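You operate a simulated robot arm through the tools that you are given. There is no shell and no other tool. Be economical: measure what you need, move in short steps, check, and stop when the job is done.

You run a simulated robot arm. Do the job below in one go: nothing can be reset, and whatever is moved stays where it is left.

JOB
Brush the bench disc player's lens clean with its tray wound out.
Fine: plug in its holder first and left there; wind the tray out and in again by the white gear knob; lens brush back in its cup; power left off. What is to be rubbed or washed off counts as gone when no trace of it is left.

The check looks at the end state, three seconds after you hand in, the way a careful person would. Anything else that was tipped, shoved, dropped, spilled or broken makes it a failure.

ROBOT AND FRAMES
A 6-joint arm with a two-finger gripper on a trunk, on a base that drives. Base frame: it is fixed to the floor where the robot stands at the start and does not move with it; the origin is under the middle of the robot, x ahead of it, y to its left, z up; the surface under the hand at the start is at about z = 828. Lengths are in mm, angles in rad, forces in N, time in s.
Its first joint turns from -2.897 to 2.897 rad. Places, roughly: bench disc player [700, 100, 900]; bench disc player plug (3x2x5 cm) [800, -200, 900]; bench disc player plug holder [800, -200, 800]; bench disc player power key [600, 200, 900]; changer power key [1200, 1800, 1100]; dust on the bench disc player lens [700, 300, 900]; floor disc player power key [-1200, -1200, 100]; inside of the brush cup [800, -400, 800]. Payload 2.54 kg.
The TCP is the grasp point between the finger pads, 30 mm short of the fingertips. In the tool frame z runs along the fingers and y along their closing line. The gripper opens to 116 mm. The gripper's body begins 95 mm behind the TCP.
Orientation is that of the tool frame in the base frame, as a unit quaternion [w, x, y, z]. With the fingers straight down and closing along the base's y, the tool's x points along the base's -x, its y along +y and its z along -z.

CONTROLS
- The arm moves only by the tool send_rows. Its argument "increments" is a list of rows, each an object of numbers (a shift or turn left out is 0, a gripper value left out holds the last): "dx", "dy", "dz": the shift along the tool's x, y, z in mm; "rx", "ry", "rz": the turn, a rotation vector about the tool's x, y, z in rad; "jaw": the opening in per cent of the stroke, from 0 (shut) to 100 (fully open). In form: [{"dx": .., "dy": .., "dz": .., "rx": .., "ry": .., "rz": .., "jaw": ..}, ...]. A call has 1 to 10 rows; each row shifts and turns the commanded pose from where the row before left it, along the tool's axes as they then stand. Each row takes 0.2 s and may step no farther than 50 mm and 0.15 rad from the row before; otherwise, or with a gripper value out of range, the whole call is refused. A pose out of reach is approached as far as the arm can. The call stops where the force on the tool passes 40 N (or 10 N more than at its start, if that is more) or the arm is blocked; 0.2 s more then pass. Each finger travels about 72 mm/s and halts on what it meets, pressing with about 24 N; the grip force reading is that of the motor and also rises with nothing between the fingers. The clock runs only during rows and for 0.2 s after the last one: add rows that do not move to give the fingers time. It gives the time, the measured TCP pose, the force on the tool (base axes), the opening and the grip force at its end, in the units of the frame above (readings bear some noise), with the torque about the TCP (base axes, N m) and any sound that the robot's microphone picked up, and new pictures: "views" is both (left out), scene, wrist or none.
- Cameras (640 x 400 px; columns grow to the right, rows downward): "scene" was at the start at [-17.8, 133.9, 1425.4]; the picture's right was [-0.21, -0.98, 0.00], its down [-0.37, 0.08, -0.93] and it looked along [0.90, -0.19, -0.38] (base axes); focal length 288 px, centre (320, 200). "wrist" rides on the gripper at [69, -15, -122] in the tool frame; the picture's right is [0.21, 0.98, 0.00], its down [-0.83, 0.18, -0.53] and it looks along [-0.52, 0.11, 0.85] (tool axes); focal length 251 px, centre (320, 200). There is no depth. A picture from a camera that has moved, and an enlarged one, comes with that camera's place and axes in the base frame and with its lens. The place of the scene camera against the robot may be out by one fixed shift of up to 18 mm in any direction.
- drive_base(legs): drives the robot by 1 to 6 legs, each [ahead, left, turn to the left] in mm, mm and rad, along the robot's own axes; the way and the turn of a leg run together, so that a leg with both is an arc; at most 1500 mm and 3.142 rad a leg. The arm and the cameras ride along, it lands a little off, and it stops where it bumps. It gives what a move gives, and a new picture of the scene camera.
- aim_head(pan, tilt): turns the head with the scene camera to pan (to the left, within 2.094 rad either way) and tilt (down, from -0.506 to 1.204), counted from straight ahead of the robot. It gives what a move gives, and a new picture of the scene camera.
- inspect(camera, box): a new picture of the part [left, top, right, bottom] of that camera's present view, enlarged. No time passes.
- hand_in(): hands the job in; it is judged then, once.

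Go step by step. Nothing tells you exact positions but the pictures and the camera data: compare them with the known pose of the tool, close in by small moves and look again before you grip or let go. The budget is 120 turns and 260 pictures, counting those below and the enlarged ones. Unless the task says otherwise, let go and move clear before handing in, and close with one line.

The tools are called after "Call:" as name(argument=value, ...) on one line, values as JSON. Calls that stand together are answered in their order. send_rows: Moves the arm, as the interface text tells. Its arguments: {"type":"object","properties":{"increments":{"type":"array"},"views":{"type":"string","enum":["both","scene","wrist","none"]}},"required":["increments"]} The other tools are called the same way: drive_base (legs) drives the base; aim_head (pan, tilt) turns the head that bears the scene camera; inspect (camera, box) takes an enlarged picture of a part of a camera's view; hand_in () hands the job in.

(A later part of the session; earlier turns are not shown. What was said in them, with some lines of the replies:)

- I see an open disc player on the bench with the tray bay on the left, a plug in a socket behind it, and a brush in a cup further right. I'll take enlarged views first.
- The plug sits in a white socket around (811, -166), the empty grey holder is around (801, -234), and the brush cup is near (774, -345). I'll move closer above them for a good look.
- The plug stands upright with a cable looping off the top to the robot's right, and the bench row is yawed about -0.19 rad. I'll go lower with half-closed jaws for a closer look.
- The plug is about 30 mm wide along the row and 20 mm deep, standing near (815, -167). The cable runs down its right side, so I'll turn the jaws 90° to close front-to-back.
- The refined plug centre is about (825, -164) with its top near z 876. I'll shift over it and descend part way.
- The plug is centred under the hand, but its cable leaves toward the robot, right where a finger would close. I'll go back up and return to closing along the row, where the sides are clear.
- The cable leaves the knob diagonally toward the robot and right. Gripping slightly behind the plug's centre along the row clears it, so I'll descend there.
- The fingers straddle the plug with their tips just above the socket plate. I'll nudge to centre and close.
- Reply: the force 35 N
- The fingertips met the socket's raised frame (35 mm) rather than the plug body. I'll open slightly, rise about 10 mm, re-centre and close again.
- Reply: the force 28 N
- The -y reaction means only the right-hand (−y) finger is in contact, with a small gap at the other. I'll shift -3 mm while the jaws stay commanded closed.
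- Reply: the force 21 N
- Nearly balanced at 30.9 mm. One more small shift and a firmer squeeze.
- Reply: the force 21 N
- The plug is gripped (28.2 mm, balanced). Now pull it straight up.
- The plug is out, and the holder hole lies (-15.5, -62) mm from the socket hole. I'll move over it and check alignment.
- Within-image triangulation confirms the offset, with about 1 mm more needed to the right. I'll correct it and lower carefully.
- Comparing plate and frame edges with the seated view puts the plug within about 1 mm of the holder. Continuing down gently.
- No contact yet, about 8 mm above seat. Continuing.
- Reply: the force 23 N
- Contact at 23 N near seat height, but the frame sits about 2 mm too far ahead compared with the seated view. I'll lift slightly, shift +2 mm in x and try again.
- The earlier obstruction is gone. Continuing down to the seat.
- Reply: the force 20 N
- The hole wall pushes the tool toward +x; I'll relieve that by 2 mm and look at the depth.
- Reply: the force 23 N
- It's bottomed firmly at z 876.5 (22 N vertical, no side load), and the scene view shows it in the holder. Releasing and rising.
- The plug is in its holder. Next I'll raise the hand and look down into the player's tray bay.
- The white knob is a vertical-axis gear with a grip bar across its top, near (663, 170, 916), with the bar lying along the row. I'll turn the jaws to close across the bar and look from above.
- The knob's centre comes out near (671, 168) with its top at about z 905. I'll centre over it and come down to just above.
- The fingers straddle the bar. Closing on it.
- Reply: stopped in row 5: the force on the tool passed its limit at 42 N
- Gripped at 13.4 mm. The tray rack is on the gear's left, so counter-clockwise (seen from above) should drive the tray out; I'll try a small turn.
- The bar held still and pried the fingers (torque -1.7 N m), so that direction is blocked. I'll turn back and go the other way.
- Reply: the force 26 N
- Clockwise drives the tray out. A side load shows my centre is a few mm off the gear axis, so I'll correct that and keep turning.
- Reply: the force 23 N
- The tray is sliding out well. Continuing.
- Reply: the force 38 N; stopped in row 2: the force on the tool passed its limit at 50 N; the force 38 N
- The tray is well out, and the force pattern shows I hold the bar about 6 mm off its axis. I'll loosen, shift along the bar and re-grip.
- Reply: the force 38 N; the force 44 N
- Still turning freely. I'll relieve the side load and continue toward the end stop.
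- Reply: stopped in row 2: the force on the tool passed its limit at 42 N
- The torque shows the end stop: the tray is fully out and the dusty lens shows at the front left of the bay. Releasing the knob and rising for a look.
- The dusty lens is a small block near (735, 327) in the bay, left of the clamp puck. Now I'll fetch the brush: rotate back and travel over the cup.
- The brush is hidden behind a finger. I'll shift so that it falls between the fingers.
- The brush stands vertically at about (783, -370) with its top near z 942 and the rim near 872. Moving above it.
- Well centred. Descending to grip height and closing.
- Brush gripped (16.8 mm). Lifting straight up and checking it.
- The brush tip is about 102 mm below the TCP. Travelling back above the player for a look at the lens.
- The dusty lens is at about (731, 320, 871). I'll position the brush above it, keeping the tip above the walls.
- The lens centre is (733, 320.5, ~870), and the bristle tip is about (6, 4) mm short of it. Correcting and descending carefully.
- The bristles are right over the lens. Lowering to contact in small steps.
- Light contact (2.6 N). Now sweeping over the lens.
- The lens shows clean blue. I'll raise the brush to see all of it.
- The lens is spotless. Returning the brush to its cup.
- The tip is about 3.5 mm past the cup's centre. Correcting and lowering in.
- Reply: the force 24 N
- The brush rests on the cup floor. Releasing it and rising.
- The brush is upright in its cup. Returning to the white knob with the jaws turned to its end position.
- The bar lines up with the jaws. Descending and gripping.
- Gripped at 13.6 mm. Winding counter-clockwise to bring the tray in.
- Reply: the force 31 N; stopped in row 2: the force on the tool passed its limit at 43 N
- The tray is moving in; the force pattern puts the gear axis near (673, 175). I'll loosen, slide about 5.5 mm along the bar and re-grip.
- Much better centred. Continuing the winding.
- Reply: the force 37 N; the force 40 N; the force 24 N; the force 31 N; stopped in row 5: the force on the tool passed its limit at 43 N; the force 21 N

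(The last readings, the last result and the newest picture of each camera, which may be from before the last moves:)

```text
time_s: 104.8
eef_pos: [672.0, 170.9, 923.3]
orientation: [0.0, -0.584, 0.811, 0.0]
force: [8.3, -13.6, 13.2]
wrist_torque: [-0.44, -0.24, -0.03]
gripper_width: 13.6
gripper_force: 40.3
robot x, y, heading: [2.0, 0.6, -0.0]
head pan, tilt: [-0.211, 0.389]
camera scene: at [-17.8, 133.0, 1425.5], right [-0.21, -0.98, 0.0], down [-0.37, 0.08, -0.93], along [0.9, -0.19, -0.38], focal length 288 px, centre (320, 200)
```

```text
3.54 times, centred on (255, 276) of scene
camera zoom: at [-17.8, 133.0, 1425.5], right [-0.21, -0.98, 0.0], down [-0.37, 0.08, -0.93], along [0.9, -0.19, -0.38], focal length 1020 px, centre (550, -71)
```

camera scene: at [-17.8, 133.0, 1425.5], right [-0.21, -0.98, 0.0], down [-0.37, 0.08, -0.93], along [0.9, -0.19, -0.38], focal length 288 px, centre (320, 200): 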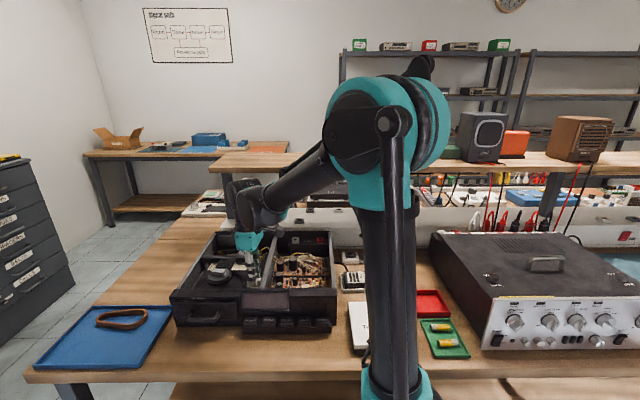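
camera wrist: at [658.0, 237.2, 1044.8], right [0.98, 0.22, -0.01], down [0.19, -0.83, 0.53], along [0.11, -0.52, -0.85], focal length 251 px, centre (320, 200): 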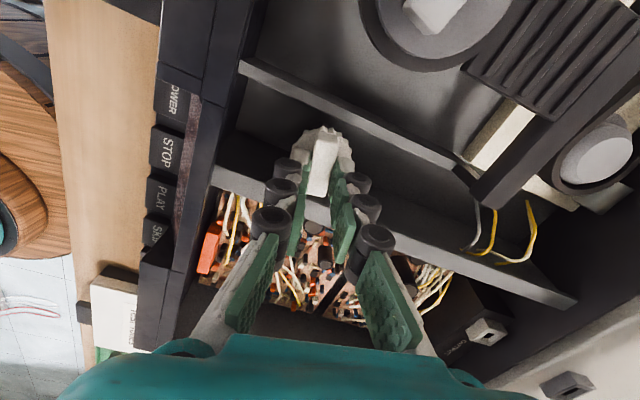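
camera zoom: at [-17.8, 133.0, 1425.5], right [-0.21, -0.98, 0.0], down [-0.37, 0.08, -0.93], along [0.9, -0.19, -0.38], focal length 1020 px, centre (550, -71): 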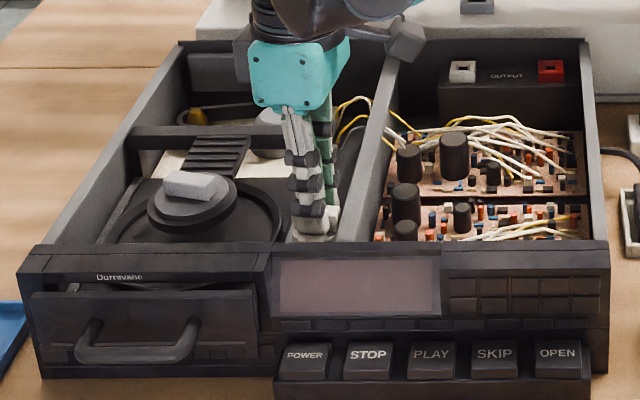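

Nearly home. The last bit to the stop.

Call:
send_rows(increments=[{"rz": -0.08}, {"rz": -0.08}, {"rz": -0.05}, {}], views="none")

Call:
inspect(camera="scene", box=[165, 220, 345, 333])

```text
time_s: 105.8
eef_pos: [671.8, 171.3, 923.4]
orientation: [0.0, -0.666, 0.746, 0.0]
force: [13.9, -4.7, 3.6]
wrist_torque: [0.36, -0.48, -1.07]
gripper_width: 15.1
gripper_force: 41.2
robot x, y, heading: [-1.8, 0.0, 0.002]
head pan, tilt: [-0.211, 0.389]
```

```text
3.54 times, centred on (255, 276) of scene
camera zoom: at [-17.4, 133.5, 1425.5], right [-0.21, -0.98, 0.0], down [-0.37, 0.08, -0.92], along [0.9, -0.19, -0.38], focal length 1020 px, centre (550, -71)
```

zoom: 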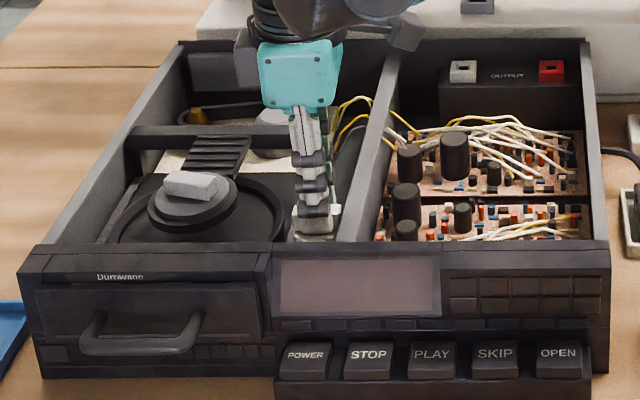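

Torque -1.07 N m with the fingers starting to pry: end stop reached, tray fully in. Relaxing, releasing and rising clear.

Call:
send_rows(increments=[{"rz": 0.06}, {"jaw": 25}, {"jaw": 35}, {}, {"dz": -30}, {"dz": -50}, {"dz": -50}, {"dz": -50}, {}])

Call:
inspect(camera="scene", box=[165, 220, 345, 333])

Call:
inspect(camera="scene", box=[330, 215, 490, 315])

```text
time_s: 107.8
eef_pos: [672.0, 170.3, 1105.1]
orientation: [0.001, -0.643, 0.766, 0.0]
force: [0.0, 0.7, 0.4]
wrist_torque: [-0.01, 0.03, -0.03]
gripper_width: 40.5
gripper_force: 0.1
robot x, y, heading: [-2.8, 0.7, 0.0]
head pan, tilt: [-0.211, 0.389]
camera scene: at [-17.8, 133.7, 1425.4], right [-0.21, -0.98, 0.0], down [-0.37, 0.08, -0.93], along [0.9, -0.19, -0.38], focal length 288 px, centre (320, 200)
camera wrist: at [675.8, 99.1, 1227.5], right [-1.0, -0.04, 0.0], down [-0.04, 0.84, 0.53], along [-0.02, 0.53, -0.85], focal length 251 px, centre (320, 200)
```

scene: 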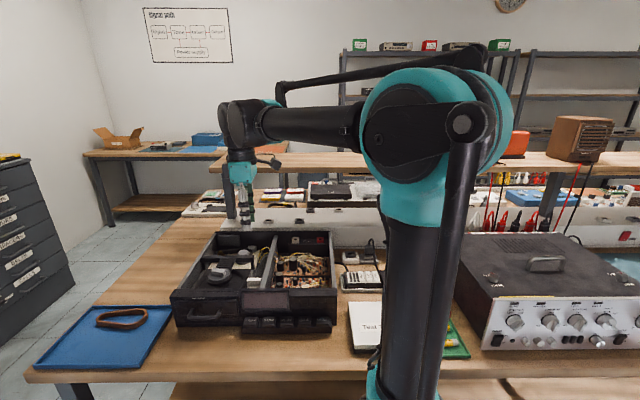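
wrist: 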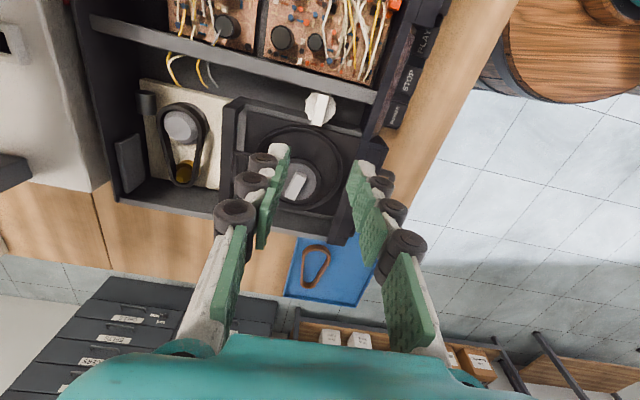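

```text
3.54 times, centred on (255, 276) of scene
camera zoom: at [-17.8, 133.7, 1425.4], right [-0.21, -0.98, 0.0], down [-0.37, 0.08, -0.93], along [0.9, -0.19, -0.38], focal length 1020 px, centre (550, -71)
```

zoom: 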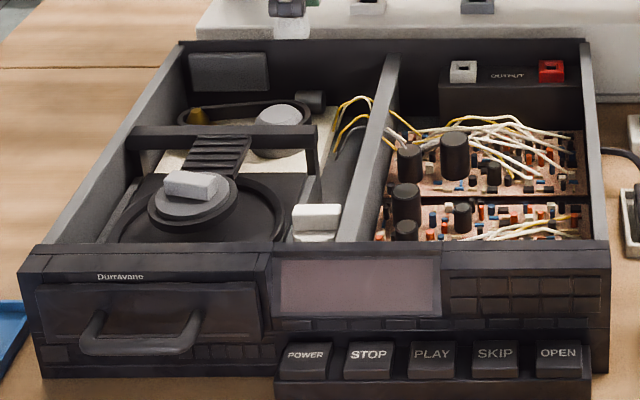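

```text
4.00 times, centred on (410, 265) of scene
camera zoom: at [-17.8, 133.7, 1425.4], right [-0.21, -0.98, 0.0], down [-0.37, 0.08, -0.93], along [0.9, -0.19, -0.38], focal length 1153 px, centre (-40, -60)
```

zoom: 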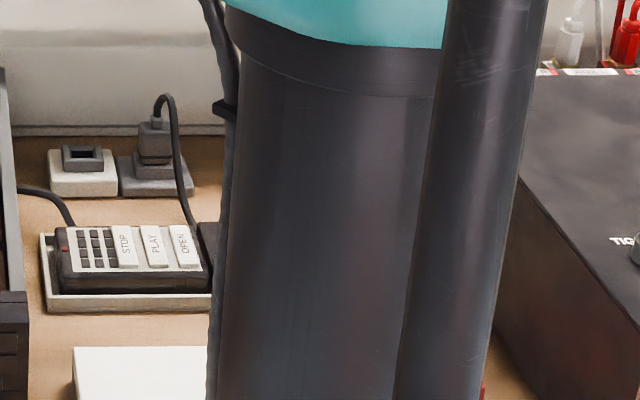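

The tray is back in as it was at the start, and the plug stands in its holder. The brush is in its cup, the lens is clean, the power key was never touched, and the hand is clear, so I'm handing in.

Call:
hand_in()

```text
The job is handed in.
```

I brushed the bench disc player's lens clean and handed the job in: the plug is in its holder, the tray was wound out and back in by the white knob, the brush is back in its cup, and the power key was never touched.
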